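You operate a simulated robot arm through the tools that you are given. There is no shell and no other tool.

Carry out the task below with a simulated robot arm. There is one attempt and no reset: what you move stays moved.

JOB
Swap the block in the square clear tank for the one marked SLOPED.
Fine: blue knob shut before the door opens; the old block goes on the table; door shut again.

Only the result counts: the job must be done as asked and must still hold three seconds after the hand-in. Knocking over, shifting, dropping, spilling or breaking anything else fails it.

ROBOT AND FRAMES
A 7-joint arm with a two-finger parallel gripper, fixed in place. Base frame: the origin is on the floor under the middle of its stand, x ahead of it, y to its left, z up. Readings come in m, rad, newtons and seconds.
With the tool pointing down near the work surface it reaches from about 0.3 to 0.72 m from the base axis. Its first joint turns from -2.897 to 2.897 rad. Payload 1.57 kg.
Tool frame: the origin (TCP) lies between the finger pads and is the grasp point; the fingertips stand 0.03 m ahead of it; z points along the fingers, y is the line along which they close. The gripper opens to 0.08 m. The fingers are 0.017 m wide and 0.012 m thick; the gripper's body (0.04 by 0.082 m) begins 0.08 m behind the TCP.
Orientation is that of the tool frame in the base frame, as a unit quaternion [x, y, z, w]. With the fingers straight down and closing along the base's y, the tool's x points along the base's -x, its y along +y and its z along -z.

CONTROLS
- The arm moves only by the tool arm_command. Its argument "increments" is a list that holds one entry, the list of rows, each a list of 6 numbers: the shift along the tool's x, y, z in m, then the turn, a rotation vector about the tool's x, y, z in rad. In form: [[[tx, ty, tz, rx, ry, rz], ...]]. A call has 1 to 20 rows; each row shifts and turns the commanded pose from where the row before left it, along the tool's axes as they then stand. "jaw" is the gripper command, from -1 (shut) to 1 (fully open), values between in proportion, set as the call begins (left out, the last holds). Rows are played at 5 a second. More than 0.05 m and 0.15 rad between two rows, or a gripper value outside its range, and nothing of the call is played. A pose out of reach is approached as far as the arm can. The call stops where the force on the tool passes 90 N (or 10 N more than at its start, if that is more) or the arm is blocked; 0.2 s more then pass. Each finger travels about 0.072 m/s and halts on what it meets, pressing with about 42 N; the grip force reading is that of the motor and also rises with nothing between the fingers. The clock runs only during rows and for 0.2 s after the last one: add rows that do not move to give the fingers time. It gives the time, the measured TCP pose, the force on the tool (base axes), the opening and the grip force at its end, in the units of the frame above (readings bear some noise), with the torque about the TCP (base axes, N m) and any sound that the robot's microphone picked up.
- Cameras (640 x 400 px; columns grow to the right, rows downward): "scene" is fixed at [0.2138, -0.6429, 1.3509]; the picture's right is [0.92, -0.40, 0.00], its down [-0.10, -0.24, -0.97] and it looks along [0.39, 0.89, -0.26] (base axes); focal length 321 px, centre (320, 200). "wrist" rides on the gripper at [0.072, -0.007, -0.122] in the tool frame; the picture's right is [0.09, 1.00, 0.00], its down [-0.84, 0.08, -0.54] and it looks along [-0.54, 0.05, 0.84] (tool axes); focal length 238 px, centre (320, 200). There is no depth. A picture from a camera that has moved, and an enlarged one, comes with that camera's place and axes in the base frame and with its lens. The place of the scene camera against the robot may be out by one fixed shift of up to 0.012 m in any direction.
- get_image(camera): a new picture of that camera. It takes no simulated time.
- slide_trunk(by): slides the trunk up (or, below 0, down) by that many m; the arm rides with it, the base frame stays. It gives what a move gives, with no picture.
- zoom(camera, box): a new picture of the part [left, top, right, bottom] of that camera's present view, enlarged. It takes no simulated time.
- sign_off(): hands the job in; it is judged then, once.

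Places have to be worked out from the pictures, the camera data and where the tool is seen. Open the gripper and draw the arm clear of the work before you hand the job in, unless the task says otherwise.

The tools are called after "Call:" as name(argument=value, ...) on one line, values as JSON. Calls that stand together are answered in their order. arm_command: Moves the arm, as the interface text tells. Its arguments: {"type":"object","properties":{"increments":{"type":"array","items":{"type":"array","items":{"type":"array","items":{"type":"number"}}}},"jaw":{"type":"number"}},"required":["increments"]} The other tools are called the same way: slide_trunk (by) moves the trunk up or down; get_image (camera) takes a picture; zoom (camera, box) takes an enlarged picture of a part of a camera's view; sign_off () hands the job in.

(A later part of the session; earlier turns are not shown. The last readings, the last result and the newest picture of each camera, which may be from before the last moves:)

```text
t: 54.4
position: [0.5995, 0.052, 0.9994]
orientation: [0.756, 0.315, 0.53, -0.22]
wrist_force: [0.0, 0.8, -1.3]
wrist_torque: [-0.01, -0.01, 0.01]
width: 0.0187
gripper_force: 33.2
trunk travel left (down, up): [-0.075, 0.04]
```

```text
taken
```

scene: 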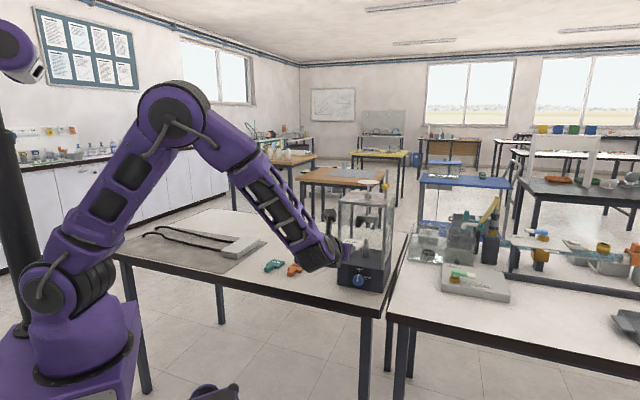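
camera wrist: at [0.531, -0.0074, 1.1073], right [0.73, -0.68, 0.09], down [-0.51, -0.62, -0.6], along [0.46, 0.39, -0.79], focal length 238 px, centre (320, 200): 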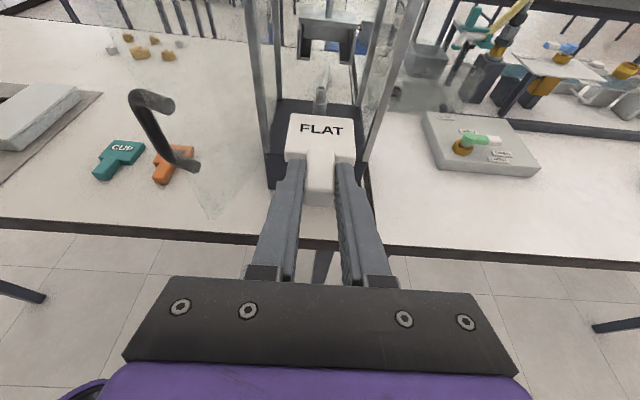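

FLAT is out. I back off 10 cm more so the block clears the door's edge, then move left 15 cm and down to z≈0.84, heading for the free table area between the tank and the SLOPED block.

Call:
arm_command(increments=[[[-0.0114, 0, -0.0313, 0, 0, 0], [-0.0114, 0, -0.0313, 0, 0, 0], [-0.0114, 0, -0.0313, 0, 0, 0], [0, -0.038, 0, 0, 0, 0], [0, -0.038, 0, 0, 0, 0], [0, -0.038, 0, 0, 0, 0], [0, -0.038, 0, 0, 0, 0], [-0.0376, 0, 0.0137, 0, 0, 0], [-0.0376, 0, 0.0137, 0, 0, 0], [-0.0376, 0, 0.0137, 0, 0, 0], [-0.0376, 0, 0.0137, 0, 0, 0], [0, 0, 0, 0, 0, 0]]])

Call:
get_image(camera="wrist")

Call:
get_image(camera="scene")

```text
t: 57.0
position: [0.4311, 0.0867, 0.8402]
orientation: [0.757, 0.314, 0.53, -0.218]
wrist_force: [-0.9, -0.6, -0.3]
wrist_torque: [-0.01, 0.05, 0.02]
width: 0.0186
gripper_force: 33.2
out of reach, approached as far as the arm can: row 7
trunk travel left (down, up): [-0.075, 0.04]
```

```text
taken
camera wrist: at [0.3619, 0.0276, 0.9482], right [0.73, -0.68, 0.09], down [-0.51, -0.62, -0.6], along [0.46, 0.39, -0.79], focal length 238 px, centre (320, 200)
```

wrist: 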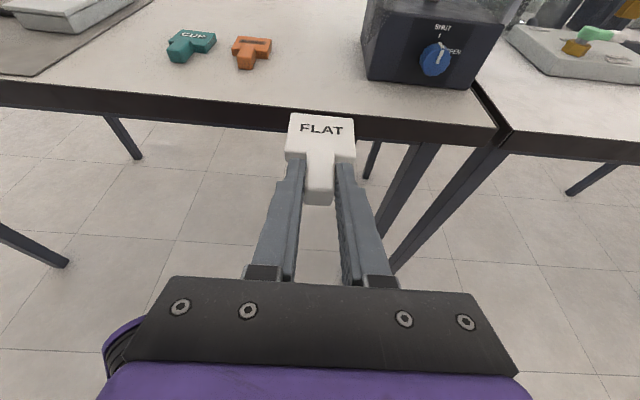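

```text
taken
```

scene: 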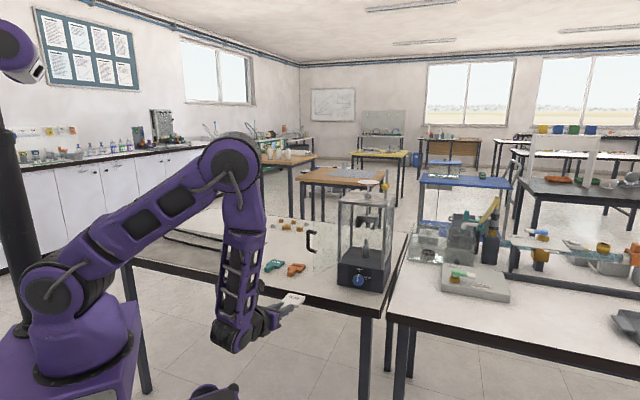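

The move ended slightly short on the left but fine. I advance 19 cm over the table at this height toward the drop point.

Call:
arm_command(increments=[[[0.013, -0.0015, 0.0357, 0, 0, 0], [0.013, -0.0015, 0.0357, 0, 0, 0], [0.013, -0.0015, 0.0357, 0, 0, 0], [0.013, -0.0015, 0.0357, 0, 0, 0], [0.013, -0.0015, 0.0357, 0, 0, 0], [0, 0, 0, 0, 0, 0]]])

Call:
get_image(camera="wrist")

Call:
zoom(camera="scene", box=[230, 200, 400, 310])

```text
t: 58.4
position: [0.5637, 0.2272, 0.838]
orientation: [0.757, 0.314, 0.53, -0.219]
wrist_force: [-0.1, -0.3, 0.0]
wrist_torque: [-0.03, 0.02, 0.0]
width: 0.019
gripper_force: 32.9
trunk travel left (down, up): [-0.075, 0.04]
```

```text
taken
camera wrist: at [0.4947, 0.1693, 0.9467], right [0.73, -0.68, 0.09], down [-0.51, -0.62, -0.6], along [0.46, 0.39, -0.79], focal length 238 px, centre (320, 200)
```

wrist: 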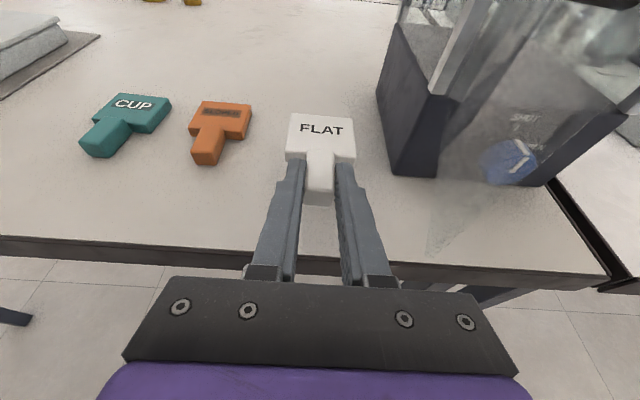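

```text
3.64 times, centred on (315, 255) of scene
camera zoom: at [0.2138, -0.6429, 1.3509], right [0.92, -0.4, 0.0], down [-0.1, -0.24, -0.97], along [0.39, 0.89, -0.26], focal length 1168 px, centre (338, 0)
```

zoom: 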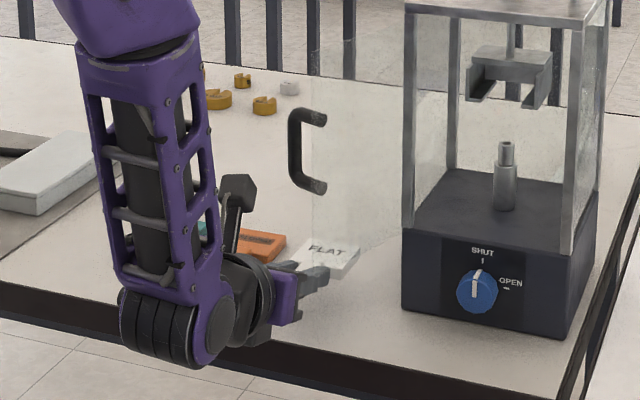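

FLAT hangs above free table with the camera clear of the handle. I lower to just above the expected contact height.

Call:
arm_command(increments=[[[-0.0113, 0, 0.0041, 0, 0, 0], [-0.0103, 0, 0.0038, 0, 0, 0], [0, 0, 0, 0, 0, 0]]])

Call:
arm_command(increments=[[[-0.0019, 0, 0.0007, 0, 0, 0], [0, 0, 0, 0, 0, 0]]])

Call:
arm_command(increments=[[[-0.0019, 0, 0.0007, 0, 0, 0], [0, 0, 0, 0, 0, 0]]])

Call:
zoom(camera="scene", box=[290, 255, 340, 290])

```text
t: 59.2
position: [0.5622, 0.2266, 0.8142]
orientation: [0.757, 0.314, 0.529, -0.218]
wrist_force: [-0.5, -0.2, -1.3]
wrist_torque: [-0.03, 0.02, -0.01]
width: 0.019
gripper_force: 33.6
trunk travel left (down, up): [-0.075, 0.04]
```

```text
t: 59.8
position: [0.5605, 0.2273, 0.8134]
orientation: [0.757, 0.314, 0.53, -0.219]
wrist_force: [0.0, 0.1, -1.4]
wrist_torque: [0.0, -0.03, 0.0]
width: 0.0189
gripper_force: 33.4
trunk travel left (down, up): [-0.075, 0.04]
```

```text
t: 60.4
position: [0.5612, 0.2264, 0.8111]
orientation: [0.756, 0.314, 0.53, -0.22]
wrist_force: [0.7, 1.2, 0.4]
wrist_torque: [-0.03, 0.02, 0.02]
width: 0.0188
gripper_force: 33.4
trunk travel left (down, up): [-0.075, 0.04]
```

```text
11.43 times, centred on (315, 272) of scene
camera zoom: at [0.2138, -0.6429, 1.3509], right [0.92, -0.4, 0.0], down [-0.1, -0.24, -0.97], along [0.39, 0.89, -0.26], focal length 3671 px, centre (377, -629)
```

zoom: 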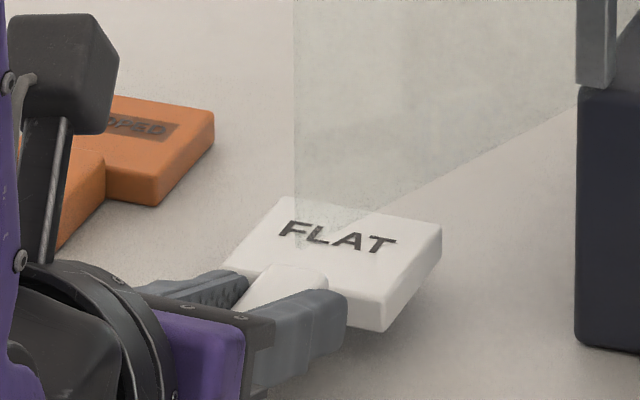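

No contact yet (force about 0). I keep lowering in 2 mm steps.

Call:
arm_command(increments=[[[-0.0019, 0, 0.0007, 0, 0, 0], [0, 0, 0, 0, 0, 0]]])

Call:
arm_command(increments=[[[-0.0019, 0, 0.0007, 0, 0, 0], [0, 0, 0, 0, 0, 0]]])

Call:
zoom(camera="scene", box=[300, 262, 340, 287])

```text
t: 61.0
position: [0.5606, 0.2271, 0.8103]
orientation: [0.757, 0.314, 0.53, -0.219]
wrist_force: [-0.2, -0.4, -0.2]
wrist_torque: [-0.02, 0.01, 0.02]
width: 0.0192
gripper_force: 33.2
trunk travel left (down, up): [-0.075, 0.04]
```

```text
t: 61.6
position: [0.5611, 0.2268, 0.8083]
orientation: [0.757, 0.313, 0.531, -0.218]
wrist_force: [-0.2, 0.3, -0.3]
wrist_torque: [-0.03, 0.02, -0.01]
width: 0.019
gripper_force: 33.0
trunk travel left (down, up): [-0.075, 0.04]
```

```text
16.00 times, centred on (320, 274) of scene
camera zoom: at [0.2138, -0.6429, 1.3509], right [0.92, -0.4, 0.0], down [-0.1, -0.24, -0.97], along [0.39, 0.89, -0.26], focal length 5139 px, centre (320, -992)
```

zoom: 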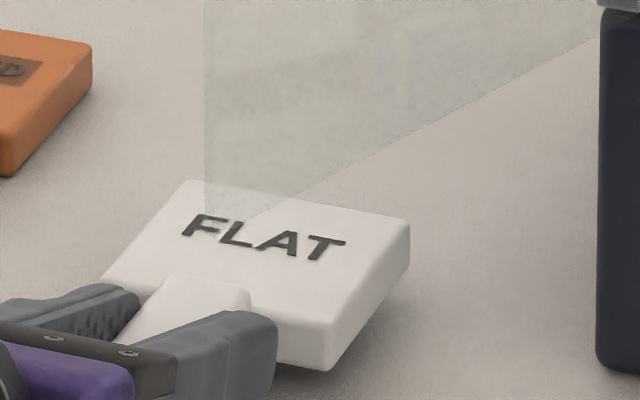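

Still free at z=0.808. I continue with 1.5 mm steps, checking the force each time.

Call:
arm_command(increments=[[[-0.0014, 0, 0.0005, 0, 0, 0], [0, 0, 0, 0, 0, 0]]])

Call:
arm_command(increments=[[[-0.0014, 0, 0.0005, 0, 0, 0], [0, 0, 0, 0, 0, 0]]])

Call:
arm_command(increments=[[[-0.0014, 0, 0.0005, 0, 0, 0], [0, 0, 0, 0, 0, 0]]])

Call:
zoom(camera="scene", box=[300, 262, 340, 287])

```text
t: 62.2
position: [0.5601, 0.2265, 0.808]
orientation: [0.756, 0.314, 0.53, -0.219]
wrist_force: [-0.5, -0.3, -0.3]
wrist_torque: [-0.03, 0.0, -0.02]
width: 0.0191
gripper_force: 32.8
trunk travel left (down, up): [-0.075, 0.04]
```

```text
t: 62.8
position: [0.5615, 0.227, 0.8055]
orientation: [0.756, 0.314, 0.53, -0.219]
wrist_force: [-0.6, 0.0, 0.2]
wrist_torque: [-0.01, 0.04, 0.01]
width: 0.0189
gripper_force: 33.2
trunk travel left (down, up): [-0.075, 0.04]
```

```text
t: 63.4
position: [0.5612, 0.225, 0.8028]
orientation: [0.757, 0.313, 0.531, -0.218]
wrist_force: [1.2, -0.4, 0.1]
wrist_torque: [-0.06, 0.05, 0.02]
width: 0.019
gripper_force: 33.1
trunk travel left (down, up): [-0.075, 0.04]
```

```text
16.00 times, centred on (320, 274) of scene
camera zoom: at [0.2138, -0.6429, 1.3509], right [0.92, -0.4, 0.0], down [-0.1, -0.24, -0.97], along [0.39, 0.89, -0.26], focal length 5139 px, centre (320, -992)
```

zoom: 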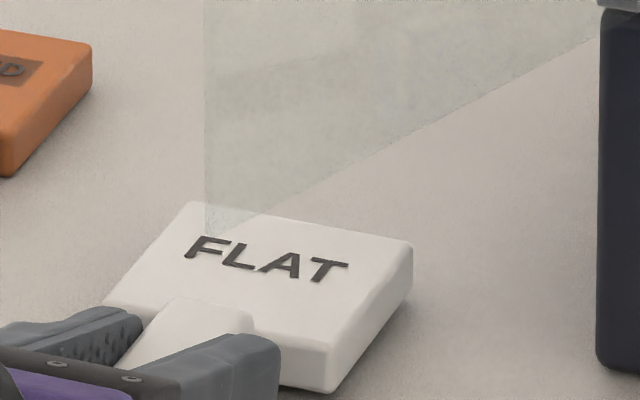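

Still no contact at z≈0.803. I continue in 1.5 mm steps.

Call:
arm_command(increments=[[[-0.0014, 0, 0.0005, 0, 0, 0], [0, 0, 0, 0, 0, 0]]])

Call:
arm_command(increments=[[[-0.0014, 0, 0.0005, 0, 0, 0], [0, 0, 0, 0, 0, 0]]])

Call:
zoom(camera="scene", box=[300, 262, 340, 287])

```text
t: 64.0
position: [0.5607, 0.2247, 0.8016]
orientation: [0.757, 0.314, 0.53, -0.219]
wrist_force: [1.4, 0.6, 0.4]
wrist_torque: [-0.04, 0.04, 0.04]
width: 0.0189
gripper_force: 33.4
trunk travel left (down, up): [-0.075, 0.04]
```

```text
t: 64.6
position: [0.5619, 0.2266, 0.8013]
orientation: [0.756, 0.314, 0.531, -0.219]
wrist_force: [0.9, -2.2, 4.3]
wrist_torque: [0.08, -0.06, -0.01]
width: 0.0188
gripper_force: 33.4
trunk travel left (down, up): [-0.075, 0.04]
```

```text
16.00 times, centred on (320, 274) of scene
camera zoom: at [0.2138, -0.6429, 1.3509], right [0.92, -0.4, 0.0], down [-0.1, -0.24, -0.97], along [0.39, 0.89, -0.26], focal length 5139 px, centre (320, -992)
```

zoom: 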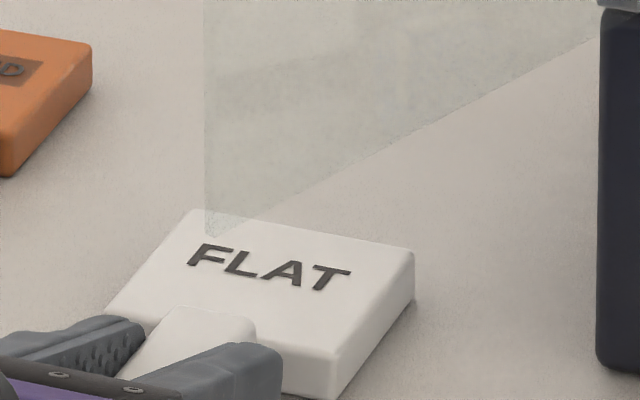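

Contact: +4 N at z≈0.801, and the block looks flat on the table. I open the jaw to release it.

Call:
arm_command(increments=[[[0, 0, 0, 0, 0, 0], [0, 0, 0, 0, 0, 0], [0, 0, 0, 0, 0, 0]]], jaw=-0.15)

Call:
zoom(camera="wrist", box=[220, 100, 420, 250])

Call:
zoom(camera="scene", box=[290, 255, 340, 290])

```text
t: 65.4
position: [0.5611, 0.2269, 0.7987]
orientation: [0.756, 0.315, 0.53, -0.219]
wrist_force: [-0.5, 0.2, -0.6]
wrist_torque: [-0.01, 0.03, -0.01]
width: 0.0345
gripper_force: 0.0
trunk travel left (down, up): [-0.075, 0.04]
```

```text
2.67 times, centred on (320, 175) of wrist
camera zoom: at [0.493, 0.1679, 0.909], right [0.73, -0.68, 0.09], down [-0.51, -0.62, -0.6], along [0.46, 0.39, -0.79], focal length 636 px, centre (320, 267)
```

zoom: 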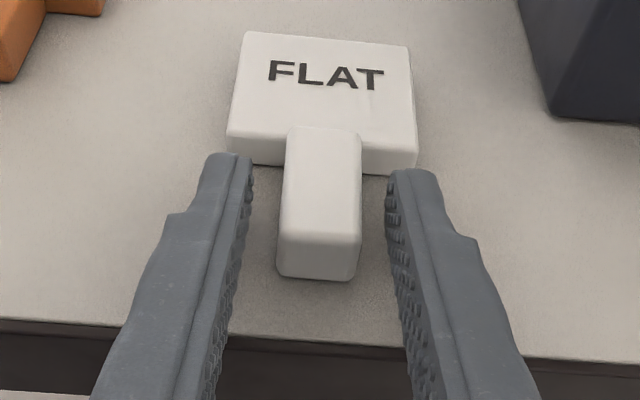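

```text
11.43 times, centred on (315, 272) of scene
camera zoom: at [0.2138, -0.6429, 1.3509], right [0.92, -0.4, 0.0], down [-0.1, -0.24, -0.97], along [0.39, 0.89, -0.26], focal length 3671 px, centre (377, -629)
```

zoom: 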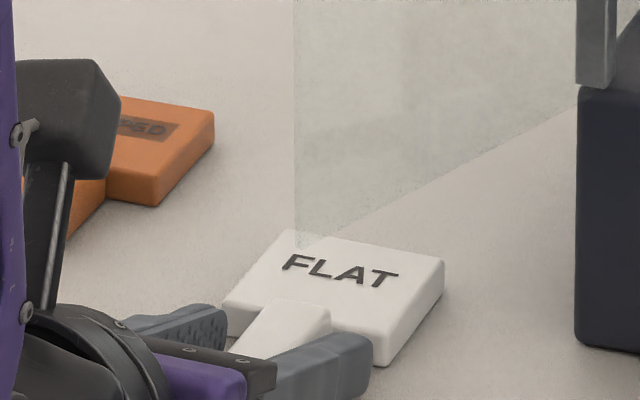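

FLAT rests flat on the table and the tool is unloaded. I back straight out along the fingers and look at the SLOPED block.

Call:
arm_command(increments=[[[0, 0, -0.02, 0, 0, 0], [0, 0, -0.04, 0, 0, 0], [0, 0, -0.04, 0, 0, 0], [0, -0.045, 0, 0, 0, 0], [0, -0.045, 0, 0, 0, 0], [0, 0, 0, 0, 0, 0]]])

Call:
get_image(camera="wrist")

Call:
zoom(camera="wrist", box=[240, 60, 400, 180])

Call:
zoom(camera="scene", box=[250, 200, 400, 300])

```text
t: 66.8
position: [0.4293, 0.2227, 0.8355]
orientation: [0.757, 0.313, 0.531, -0.218]
wrist_force: [-0.1, -0.2, 0.7]
wrist_torque: [-0.01, -0.04, 0.01]
width: 0.0339
gripper_force: 0.3
trunk travel left (down, up): [-0.075, 0.04]
```

```text
taken
camera wrist: at [0.3607, 0.1644, 0.9442], right [0.73, -0.68, 0.09], down [-0.51, -0.62, -0.6], along [0.46, 0.39, -0.79], focal length 238 px, centre (320, 200)
```

wrist: 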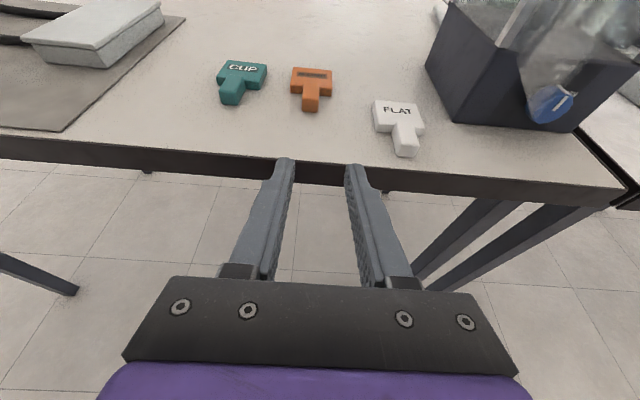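

```text
3.33 times, centred on (320, 120) of wrist
camera zoom: at [0.3607, 0.1644, 0.9442], right [0.73, -0.68, 0.09], down [-0.51, -0.62, -0.6], along [0.46, 0.39, -0.79], focal length 794 px, centre (320, 467)
```

zoom: 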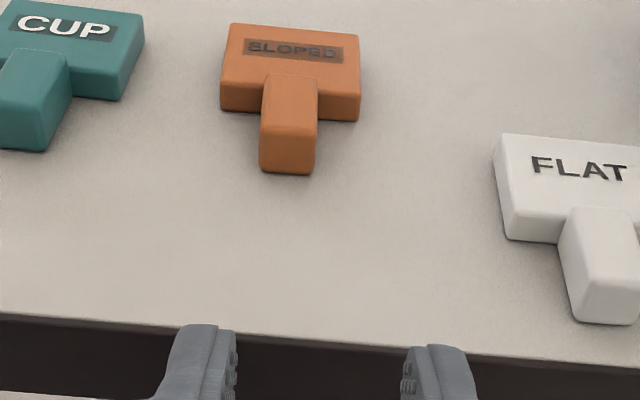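

```text
4.00 times, centred on (325, 250) of scene
camera zoom: at [0.2138, -0.6429, 1.3509], right [0.92, -0.4, 0.0], down [-0.1, -0.24, -0.97], along [0.39, 0.89, -0.26], focal length 1285 px, centre (300, 0)
```

zoom: 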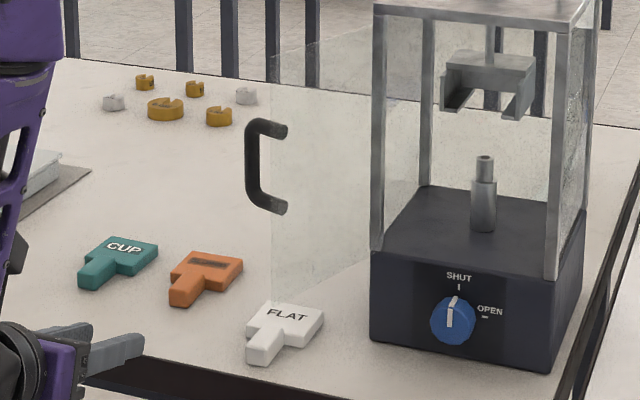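

SLOPED is aligned with the tool heading within about 1°. Its tab front is 0.169 m ahead and 1.4 cm to the left. I checked the estimate against the FLAT block's known position. I advance to straddle the tab about 1 cm above grasp height.

Call:
arm_command(increments=[[[0.00686, -0.00296, 0.0323, 0, 0, 0], [0.00686, -0.00296, 0.0323, 0, 0, 0], [0.00686, -0.00296, 0.0323, 0, 0, 0], [0.00686, -0.00296, 0.0323, 0, 0, 0], [0.00686, -0.00296, 0.0323, 0, 0, 0], [0, 0, 0, 0, 0, 0]]])

Call:
get_image(camera="wrist")

Call:
zoom(camera="wrist", box=[220, 100, 420, 250])

Call:
zoom(camera="scene", box=[250, 200, 400, 300])

```text
t: 68.2
position: [0.5344, 0.3501, 0.8142]
orientation: [0.756, 0.315, 0.53, -0.22]
wrist_force: [0.0, -0.4, -0.5]
wrist_torque: [0.01, -0.01, -0.02]
width: 0.034
gripper_force: 0.0
trunk travel left (down, up): [-0.075, 0.04]
```

```text
taken
camera wrist: at [0.4654, 0.2915, 0.9224], right [0.73, -0.68, 0.09], down [-0.51, -0.62, -0.6], along [0.46, 0.39, -0.79], focal length 238 px, centre (320, 200)
```

wrist: 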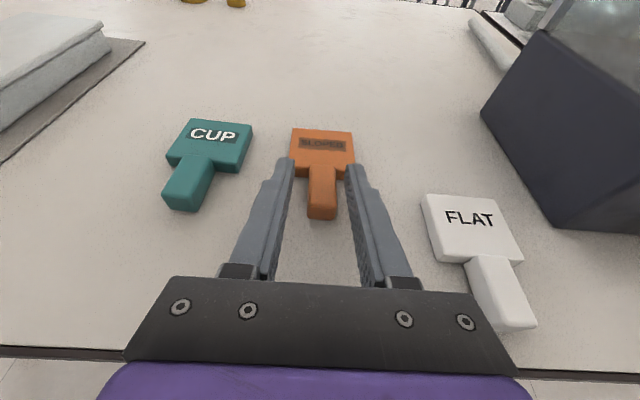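

```text
2.67 times, centred on (320, 175) of wrist
camera zoom: at [0.4654, 0.2915, 0.9224], right [0.73, -0.68, 0.09], down [-0.51, -0.62, -0.6], along [0.46, 0.39, -0.79], focal length 636 px, centre (320, 267)
```

zoom: 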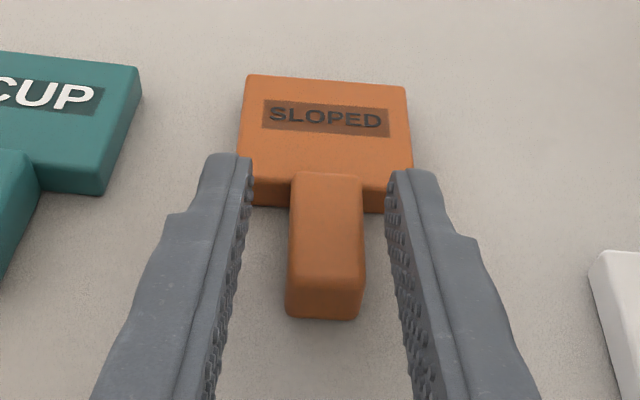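

```text
4.00 times, centred on (325, 250) of scene
camera zoom: at [0.2138, -0.6429, 1.3509], right [0.92, -0.4, 0.0], down [-0.1, -0.24, -0.97], along [0.39, 0.89, -0.26], focal length 1285 px, centre (300, 0)
```

zoom: 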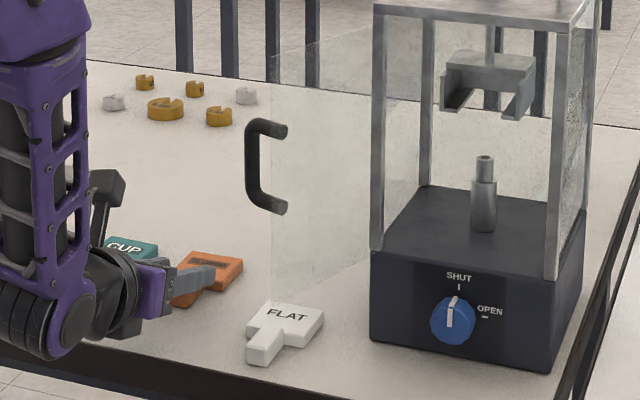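

The tab lies between the fingers. Compared with the FLAT grasp, I should be 2.5 mm further back, 2 mm to the right and about 1.2 cm lower.

Call:
arm_command(increments=[[[-0.0058, 0.002, 0.0008, 0, 0, 0], [-0.0059, 0, 0.0008, 0, 0, 0], [0, 0, 0, 0, 0, 0]]])

Call:
zoom(camera="wrist", box=[220, 100, 420, 250])

```text
t: 69.0
position: [0.5353, 0.3464, 0.8007]
orientation: [0.757, 0.314, 0.53, -0.218]
wrist_force: [0.4, 0.4, -0.1]
wrist_torque: [-0.05, -0.03, 0.02]
width: 0.0339
gripper_force: 0.0
trunk travel left (down, up): [-0.075, 0.04]
```

```text
2.67 times, centred on (320, 175) of wrist
camera zoom: at [0.4663, 0.2878, 0.9092], right [0.73, -0.68, 0.09], down [-0.51, -0.62, -0.6], along [0.46, 0.39, -0.79], focal length 636 px, centre (320, 267)
```

zoom: 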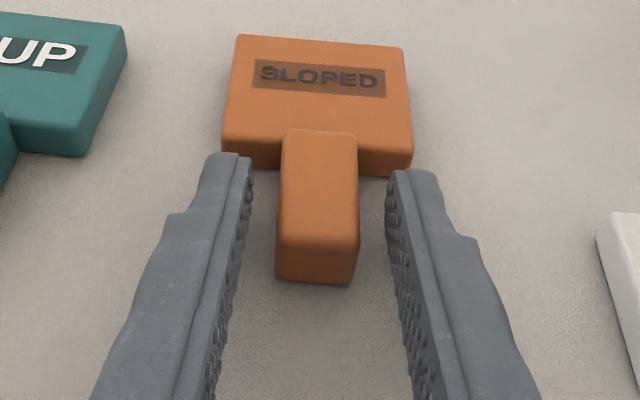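

This matches the FLAT grasp template almost exactly. I close on the SLOPED tab.

Call:
arm_command(increments=[[[0, 0, 0, 0, 0, 0], [0, 0, 0, 0, 0, 0], [0, 0, 0, 0, 0, 0], [0, 0, 0, 0, 0, 0]]], jaw=-1)

Call:
arm_command(increments=[[[0.0188, 0, -0.0068, 0, 0, 0], [0.0188, 0, -0.0068, 0, 0, 0], [0, 0, 0, 0, 0, 0]]])

Call:
zoom(camera="wrist", box=[220, 100, 420, 250])

Call:
zoom(camera="scene", box=[250, 200, 400, 300])

```text
t: 70.0
position: [0.535, 0.3461, 0.8002]
orientation: [0.756, 0.314, 0.53, -0.219]
wrist_force: [0.1, 0.9, 0.5]
wrist_torque: [-0.01, -0.03, 0.01]
width: 0.0193
gripper_force: 33.9
trunk travel left (down, up): [-0.075, 0.04]
```

```text
t: 70.8
position: [0.5352, 0.3464, 0.8378]
orientation: [0.756, 0.315, 0.53, -0.219]
wrist_force: [-0.4, -0.4, 0.0]
wrist_torque: [-0.02, 0.04, 0.03]
width: 0.0191
gripper_force: 33.1
trunk travel left (down, up): [-0.075, 0.04]
```

```text
2.67 times, centred on (320, 175) of wrist
camera zoom: at [0.4669, 0.288, 0.9464], right [0.73, -0.68, 0.09], down [-0.51, -0.62, -0.6], along [0.46, 0.39, -0.79], focal length 636 px, centre (320, 267)
```

zoom: 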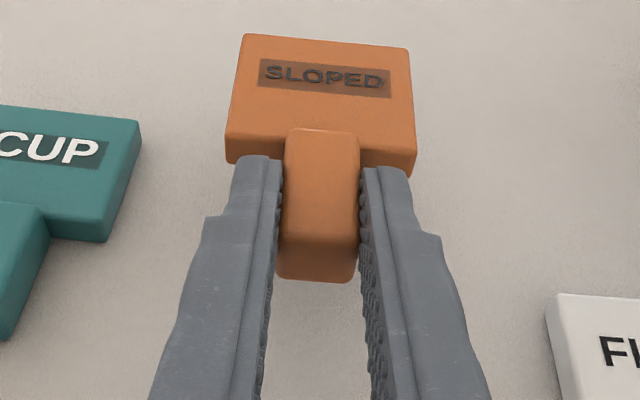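

```text
4.00 times, centred on (325, 250) of scene
camera zoom: at [0.2138, -0.6429, 1.3509], right [0.92, -0.4, 0.0], down [-0.1, -0.24, -0.97], along [0.39, 0.89, -0.26], focal length 1285 px, centre (300, 0)
```

zoom: 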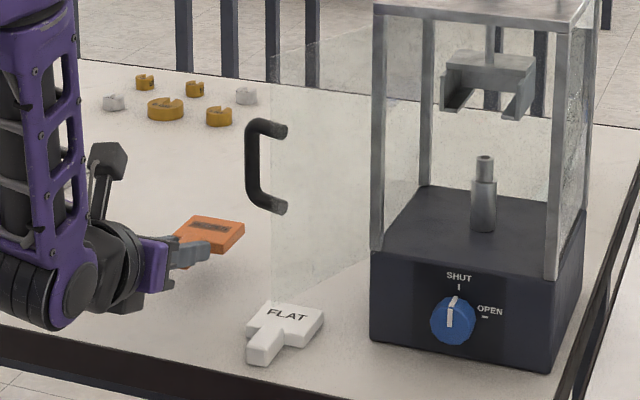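

SLOPED is held straight, with the same grip as FLAT had. I carry it back, right to the tank's centreline, then up to holder height, staying outside the door's reach.

Call:
arm_command(increments=[[[-0.01334, 0, -0.03665, 0, 0, 0], [-0.01334, 0, -0.03665, 0, 0, 0], [-0.01334, 0, -0.03665, 0, 0, 0], [-0.01334, 0, -0.03665, 0, 0, 0], [-0.00855, 0.0274, -0.0235, 0, 0, 0], [-0.00855, 0.0274, -0.0235, 0, 0, 0], [-0.00855, 0.0274, -0.0235, 0, 0, 0], [-0.00855, 0.0274, -0.0235, 0, 0, 0], [0, 0.03625, 0, 0, 0, 0], [0, 0.03625, 0, 0, 0, 0], [0, 0.03625, 0, 0, 0, 0], [0, 0.03625, 0, 0, 0, 0], [0, 0, 0, 0, 0, 0]]])

Call:
get_image(camera="wrist")

```text
t: 73.6
position: [0.5347, -0.0162, 0.8394]
orientation: [0.757, 0.314, 0.53, -0.218]
wrist_force: [-0.8, 0.4, -0.6]
wrist_torque: [0.01, 0.02, -0.01]
width: 0.0189
gripper_force: 33.2
trunk travel left (down, up): [-0.075, 0.04]
```

```text
taken
camera wrist: at [0.4659, -0.0748, 0.9492], right [0.73, -0.68, 0.09], down [-0.51, -0.62, -0.6], along [0.46, 0.39, -0.79], focal length 238 px, centre (320, 200)
```

wrist: 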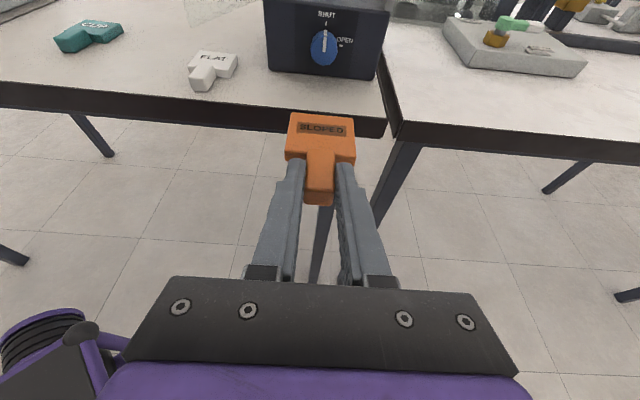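

I'm on the centreline. I raise to holder height plus a small margin (z≈1.001).

Call:
arm_command(increments=[[[0.03797, -0.0005, -0.01382, 0, 0, 0], [0.03797, -0.0005, -0.01382, 0, 0, 0], [0.03797, -0.0005, -0.01382, 0, 0, 0], [0.03797, 0, -0.01382, 0, 0, 0], [0, 0, 0, 0, 0, 0]]])

Call:
get_image(camera="wrist")

Call:
zoom(camera="wrist", box=[240, 0, 400, 120])

Call:
zoom(camera="scene", box=[290, 180, 410, 300])

```text
t: 74.8
position: [0.5325, -0.0146, 1.002]
orientation: [0.757, 0.314, 0.53, -0.219]
wrist_force: [0.3, -0.1, -0.8]
wrist_torque: [-0.01, 0.02, 0.02]
width: 0.0188
gripper_force: 32.8
trunk travel left (down, up): [-0.075, 0.04]
```

```text
taken
camera wrist: at [0.4644, -0.0733, 1.1111], right [0.73, -0.68, 0.09], down [-0.51, -0.62, -0.6], along [0.46, 0.39, -0.79], focal length 238 px, centre (320, 200)
```

wrist: 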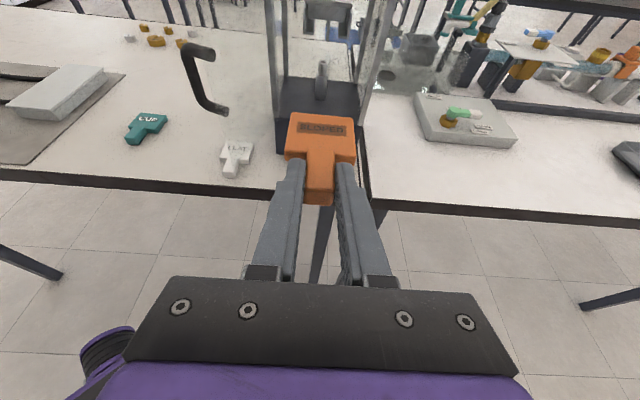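

```text
3.33 times, centred on (320, 60) of wrist
camera zoom: at [0.4644, -0.0733, 1.1111], right [0.73, -0.68, 0.09], down [-0.51, -0.62, -0.6], along [0.46, 0.39, -0.79], focal length 794 px, centre (320, 667)
```

zoom: 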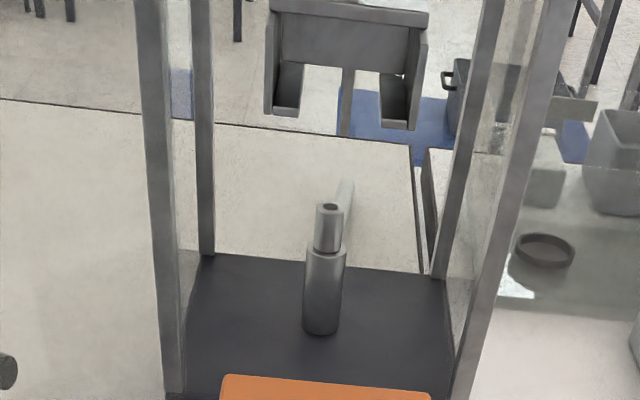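

```text
3.33 times, centred on (350, 240) of scene
camera zoom: at [0.2138, -0.6429, 1.3509], right [0.92, -0.4, 0.0], down [-0.1, -0.24, -0.97], along [0.39, 0.89, -0.26], focal length 1071 px, centre (220, 67)
```

zoom: 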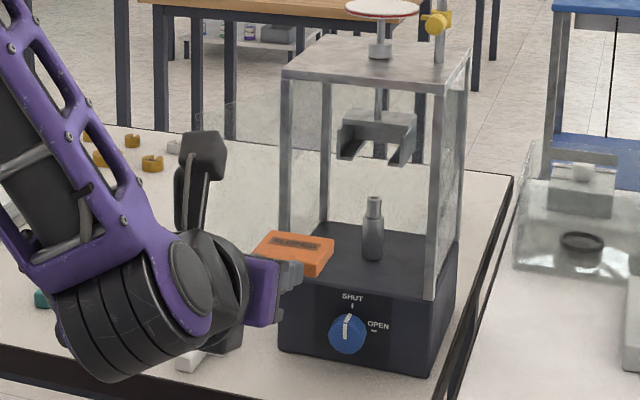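

I check whether the holder has shifted in height now that it is empty, using the same scene crop as before.

Call:
zoom(camera="scene", box=[330, 190, 400, 250])

```text
6.67 times, centred on (365, 220) of scene
camera zoom: at [0.2138, -0.6429, 1.3509], right [0.92, -0.4, 0.0], down [-0.1, -0.24, -0.97], along [0.39, 0.89, -0.26], focal length 2141 px, centre (20, 67)
```

zoom: 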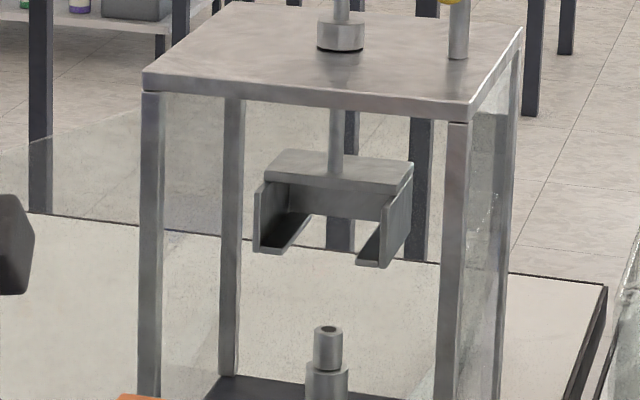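

The empty holder has risen by about 5 mm on its spring, so I aim for z≈1.007. I advance 16 cm so the block stops just before the tank's front, then check alignment.

Call:
arm_command(increments=[[[0.01485, 0.0002, 0.0372, 0, 0, 0], [0.01485, 0.0002, 0.0372, 0, 0, 0], [0.01485, 0.0002, 0.0372, 0, 0, 0], [0.01485, 0.0002, 0.0372, 0, 0, 0], [0, 0, 0, 0, 0, 0]]])

Call:
get_image(camera="wrist")

Call:
zoom(camera="wrist", box=[240, 20, 400, 140])

Call:
zoom(camera="scene", box=[330, 190, 400, 250])

```text
t: 76.0
position: [0.6482, 0.0992, 1.0037]
orientation: [0.756, 0.314, 0.53, -0.219]
wrist_force: [0.1, -0.6, -0.9]
wrist_torque: [0.03, 0.01, -0.01]
width: 0.0191
gripper_force: 32.6
trunk travel left (down, up): [-0.075, 0.04]
```

```text
taken
camera wrist: at [0.5801, 0.0417, 1.1131], right [0.73, -0.68, 0.09], down [-0.51, -0.62, -0.6], along [0.46, 0.39, -0.79], focal length 238 px, centre (320, 200)
```

wrist: 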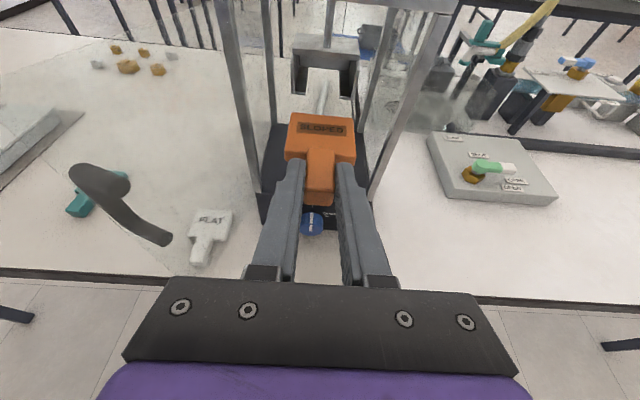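

```text
3.33 times, centred on (320, 80) of wrist
camera zoom: at [0.5801, 0.0417, 1.1131], right [0.73, -0.68, 0.09], down [-0.51, -0.62, -0.6], along [0.46, 0.39, -0.79], focal length 794 px, centre (320, 600)
```

zoom: 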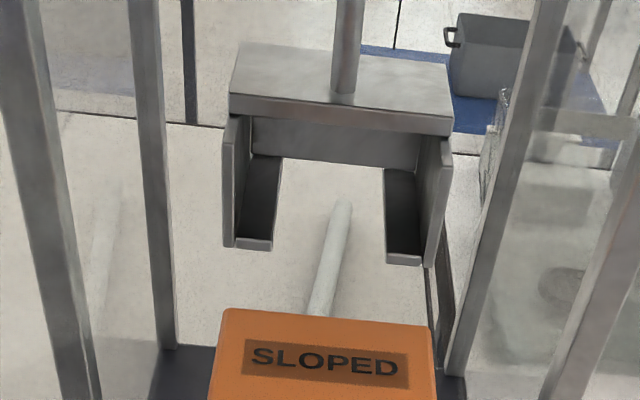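

```text
6.67 times, centred on (365, 220) of scene
camera zoom: at [0.2138, -0.6429, 1.3509], right [0.92, -0.4, 0.0], down [-0.1, -0.24, -0.97], along [0.39, 0.89, -0.26], focal length 2141 px, centre (20, 67)
```

zoom: 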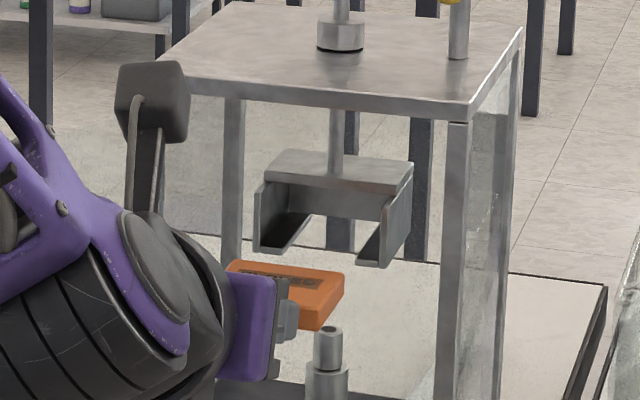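

Lateral alignment is within 1 mm (holder inner width about 61 mm, block about 54 mm). I raise 5 mm so the block's underside clears the ledges, and advance until the block's rear is just at the holder mouth.

Call:
arm_command(increments=[[[0.0047, -0.0005, -0.0017, 0, 0, 0], [0.0068, 0, 0.0188, 0, 0, 0], [0.0068, 0, 0.0188, 0, 0, 0], [0, 0, 0, 0, 0, 0]]])

Call:
zoom(camera="wrist", box=[240, 50, 400, 170])

Call:
zoom(camera="scene", box=[330, 190, 400, 250])

```text
t: 77.0
position: [0.6775, 0.1293, 1.0098]
orientation: [0.756, 0.314, 0.53, -0.219]
wrist_force: [-0.1, -0.1, -0.7]
wrist_torque: [-0.03, -0.03, 0.0]
width: 0.0188
gripper_force: 33.4
trunk travel left (down, up): [-0.075, 0.04]
```

```text
3.33 times, centred on (320, 110) of wrist
camera zoom: at [0.6072, 0.0701, 1.1192], right [0.73, -0.68, 0.09], down [-0.51, -0.62, -0.6], along [0.46, 0.39, -0.79], focal length 794 px, centre (320, 500)
```

zoom: 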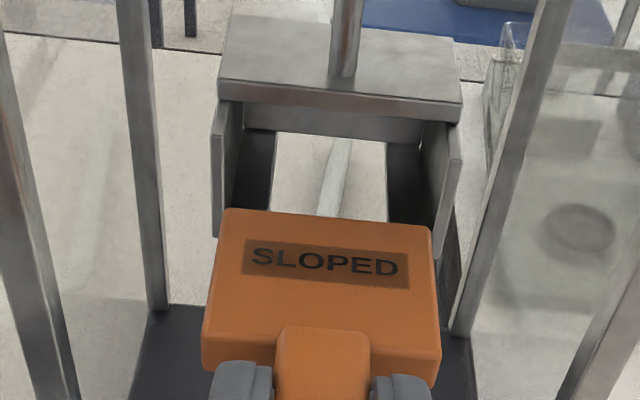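

```text
6.67 times, centred on (365, 220) of scene
camera zoom: at [0.2138, -0.6429, 1.3509], right [0.92, -0.4, 0.0], down [-0.1, -0.24, -0.97], along [0.39, 0.89, -0.26], focal length 2141 px, centre (20, 67)
```

zoom: 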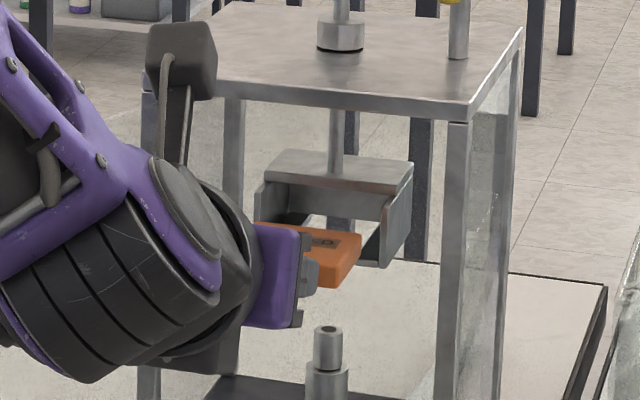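

The block's rear edge is at the holder mouth, roughly 4–5 mm above the ledges. I shift right about 1.3 mm to centre it and push in 2 cm, watching the force.

Call:
arm_command(increments=[[[0.0034, 0.0013, 0.0094, 0, 0, 0], [0.0034, 0, 0.0094, 0, 0, 0], [0, 0, 0, 0, 0, 0]]])

Call:
zoom(camera="wrist", box=[240, 50, 400, 170])

Call:
zoom(camera="scene", box=[345, 200, 385, 235])

```text
t: 77.8
position: [0.6908, 0.144, 1.0109]
orientation: [0.756, 0.315, 0.53, -0.219]
wrist_force: [0.8, 0.0, 0.5]
wrist_torque: [0.05, 0.02, 0.0]
width: 0.0188
gripper_force: 32.4
trunk travel left (down, up): [-0.075, 0.04]
```

```text
3.33 times, centred on (320, 110) of wrist
camera zoom: at [0.6226, 0.0843, 1.1191], right [0.73, -0.68, 0.09], down [-0.51, -0.62, -0.6], along [0.46, 0.39, -0.79], focal length 794 px, centre (320, 500)
```

zoom: 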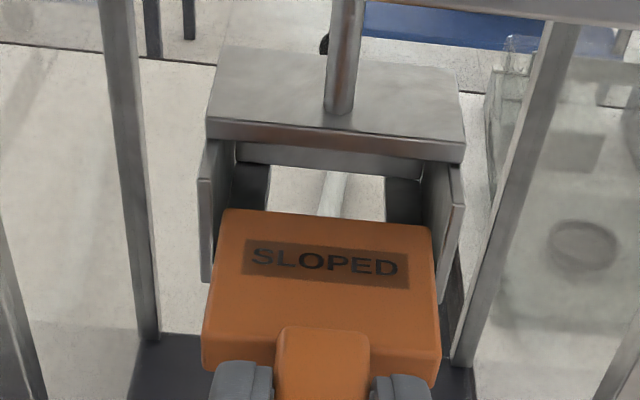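

```text
11.43 times, centred on (365, 218) of scene
camera zoom: at [0.2138, -0.6429, 1.3509], right [0.92, -0.4, 0.0], down [-0.1, -0.24, -0.97], along [0.39, 0.89, -0.26], focal length 3671 px, centre (-194, 0)
```

zoom: 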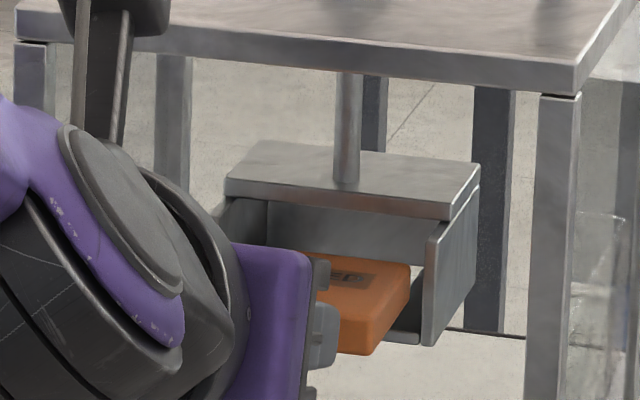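

The block is entering cleanly with no contact force. I push in another 3 cm.

Call:
arm_command(increments=[[[0.0034, 0, 0.0094, 0, 0, 0], [0.0034, 0, 0.0094, 0, 0, 0], [0.0034, 0, 0.0094, 0, 0, 0], [0, 0, 0, 0, 0, 0]]])

Call:
zoom(camera="wrist", box=[240, 50, 400, 170])

Call:
zoom(camera="scene", box=[345, 200, 385, 235])

```text
t: 78.8
position: [0.7115, 0.1633, 1.0122]
orientation: [0.756, 0.315, 0.529, -0.22]
wrist_force: [0.0, -0.4, -0.2]
wrist_torque: [0.02, 0.03, 0.0]
width: 0.0189
gripper_force: 32.8
trunk travel left (down, up): [-0.075, 0.04]
```

```text
3.33 times, centred on (320, 110) of wrist
camera zoom: at [0.6427, 0.1046, 1.1209], right [0.73, -0.68, 0.09], down [-0.51, -0.62, -0.6], along [0.46, 0.39, -0.79], focal length 794 px, centre (320, 500)
```

zoom: 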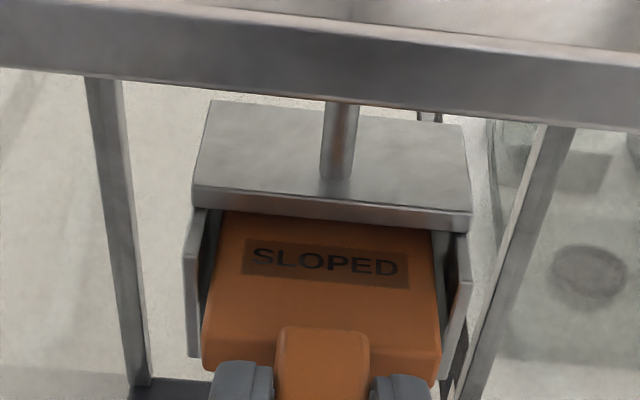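

```text
11.43 times, centred on (365, 218) of scene
camera zoom: at [0.2138, -0.6429, 1.3509], right [0.92, -0.4, 0.0], down [-0.1, -0.24, -0.97], along [0.39, 0.89, -0.26], focal length 3671 px, centre (-194, 0)
```

zoom: 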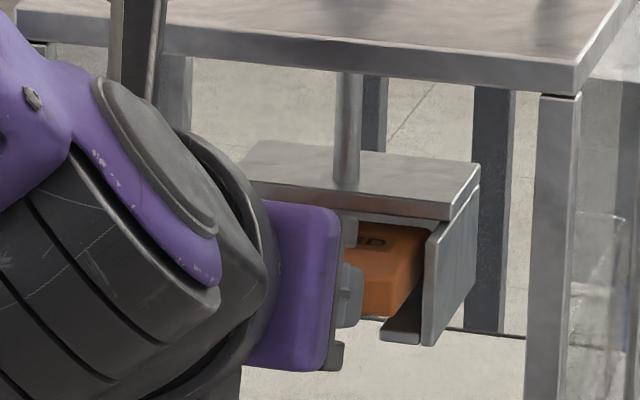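

Insertion is going smoothly, but the block is riding about 9 mm above the ledges. I push the last 23 mm while lowering 4 mm.

Call:
arm_command(increments=[[[0.0021, 0, 0.0117, 0, 0, 0], [0.0021, 0, 0.0117, 0, 0, 0], [0, 0, 0, 0, 0, 0]]])

Call:
zoom(camera="wrist", box=[220, 100, 420, 250])

Call:
zoom(camera="scene", box=[345, 200, 385, 235])

```text
t: 79.6
position: [0.7269, 0.1789, 1.0091]
orientation: [0.757, 0.314, 0.53, -0.219]
wrist_force: [-0.4, 0.0, -0.2]
wrist_torque: [-0.02, -0.01, 0.0]
width: 0.0188
gripper_force: 33.0
trunk travel left (down, up): [-0.075, 0.04]
```

```text
2.67 times, centred on (320, 175) of wrist
camera zoom: at [0.6586, 0.1208, 1.1173], right [0.73, -0.68, 0.09], down [-0.51, -0.62, -0.6], along [0.46, 0.39, -0.79], focal length 636 px, centre (320, 267)
```

zoom: 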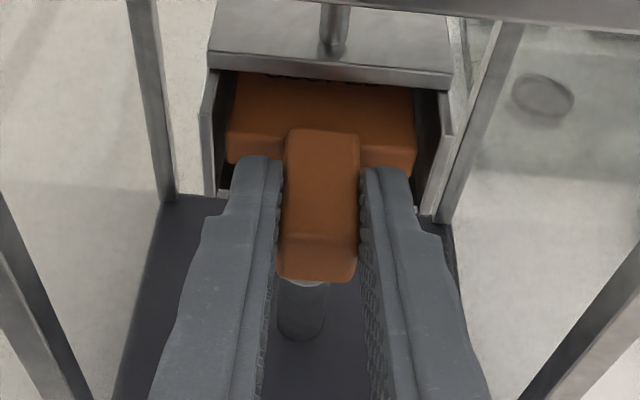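

```text
11.43 times, centred on (365, 218) of scene
camera zoom: at [0.2138, -0.6429, 1.3509], right [0.92, -0.4, 0.0], down [-0.1, -0.24, -0.97], along [0.39, 0.89, -0.26], focal length 3671 px, centre (-194, 0)
```

zoom: 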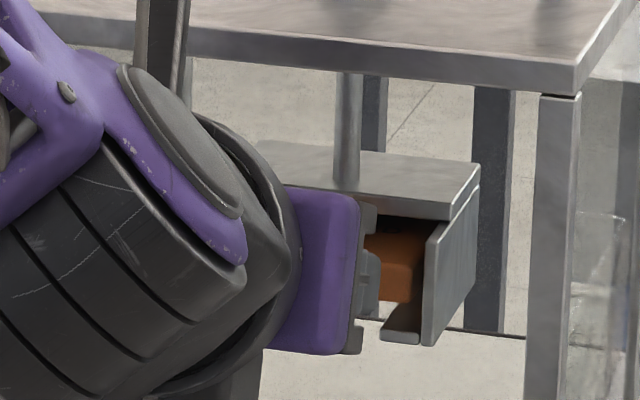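

The block is fully inside at the FLAT pose. I lower it about 10 mm onto the ledges, to where FLAT rested at z≈0.998, with 1.5 mm more depth.

Call:
arm_command(increments=[[[-0.0026, 0, 0.0025, 0, 0, 0], [-0.0031, 0, 0.0011, 0, 0, 0], [-0.0028, 0, 0.001, 0, 0, 0], [0, 0, 0, 0, 0, 0]]])

Call:
zoom(camera="wrist", box=[220, 100, 420, 250])

Call:
zoom(camera="scene", box=[345, 200, 385, 235])

```text
t: 80.6
position: [0.7291, 0.1803, 0.9987]
orientation: [0.757, 0.313, 0.53, -0.219]
wrist_force: [0.1, 0.5, -0.9]
wrist_torque: [0.0, 0.02, -0.03]
width: 0.0191
gripper_force: 33.1
trunk travel left (down, up): [-0.075, 0.04]
```

```text
2.67 times, centred on (320, 175) of wrist
camera zoom: at [0.6596, 0.1219, 1.1076], right [0.73, -0.68, 0.09], down [-0.51, -0.62, -0.6], along [0.46, 0.39, -0.79], focal length 636 px, centre (320, 267)
```

zoom: 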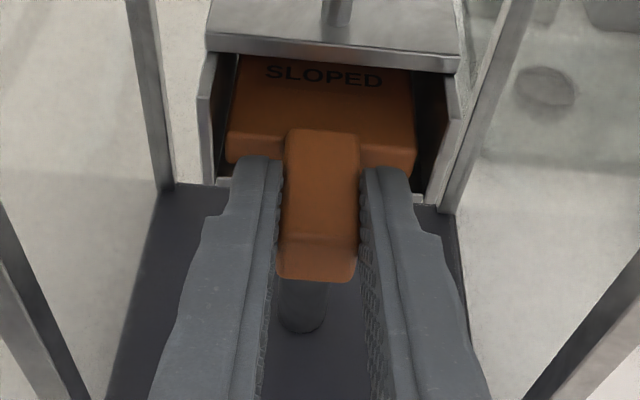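

```text
11.43 times, centred on (365, 218) of scene
camera zoom: at [0.2138, -0.6429, 1.3509], right [0.92, -0.4, 0.0], down [-0.1, -0.24, -0.97], along [0.39, 0.89, -0.26], focal length 3671 px, centre (-194, 0)
```

zoom: 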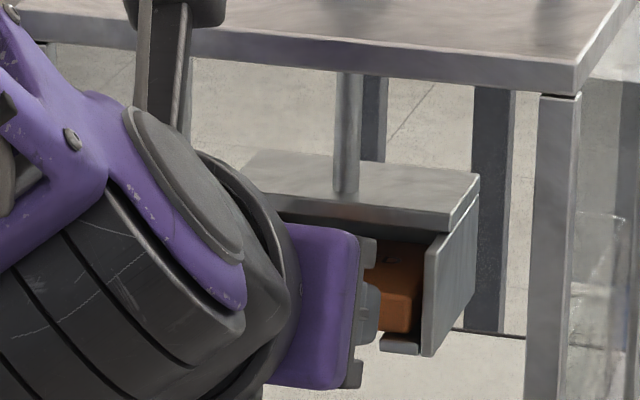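

The holder has come down with the block, and the picture matches the FLAT-in-place view. I release by opening the jaw slightly.

Call:
arm_command(increments=[[[0, 0, 0, 0, 0, 0], [0, 0, 0, 0, 0, 0], [0, 0, 0, 0, 0, 0]]], jaw=-0.2)

Call:
zoom(camera="wrist", box=[220, 100, 420, 250])

Call:
zoom(camera="scene", box=[345, 200, 385, 235])

```text
t: 81.4
position: [0.7285, 0.1817, 0.9986]
orientation: [0.757, 0.314, 0.53, -0.219]
wrist_force: [0.2, -0.3, -0.4]
wrist_torque: [0.03, -0.02, -0.01]
width: 0.0319
gripper_force: 0.0
trunk travel left (down, up): [-0.075, 0.04]
```

```text
2.67 times, centred on (320, 175) of wrist
camera zoom: at [0.6595, 0.1219, 1.1078], right [0.73, -0.68, 0.09], down [-0.51, -0.62, -0.6], along [0.46, 0.39, -0.79], focal length 636 px, centre (320, 267)
```

zoom: 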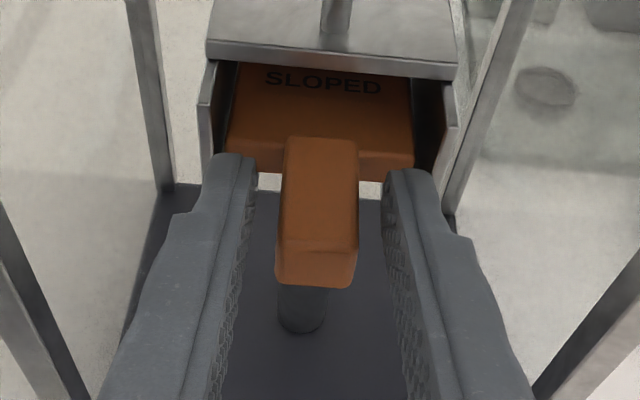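

```text
11.43 times, centred on (365, 218) of scene
camera zoom: at [0.2138, -0.6429, 1.3509], right [0.92, -0.4, 0.0], down [-0.1, -0.24, -0.97], along [0.39, 0.89, -0.26], focal length 3671 px, centre (-194, 0)
```

zoom: 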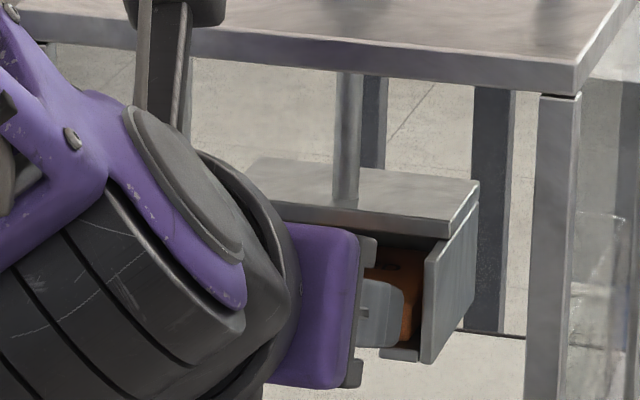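

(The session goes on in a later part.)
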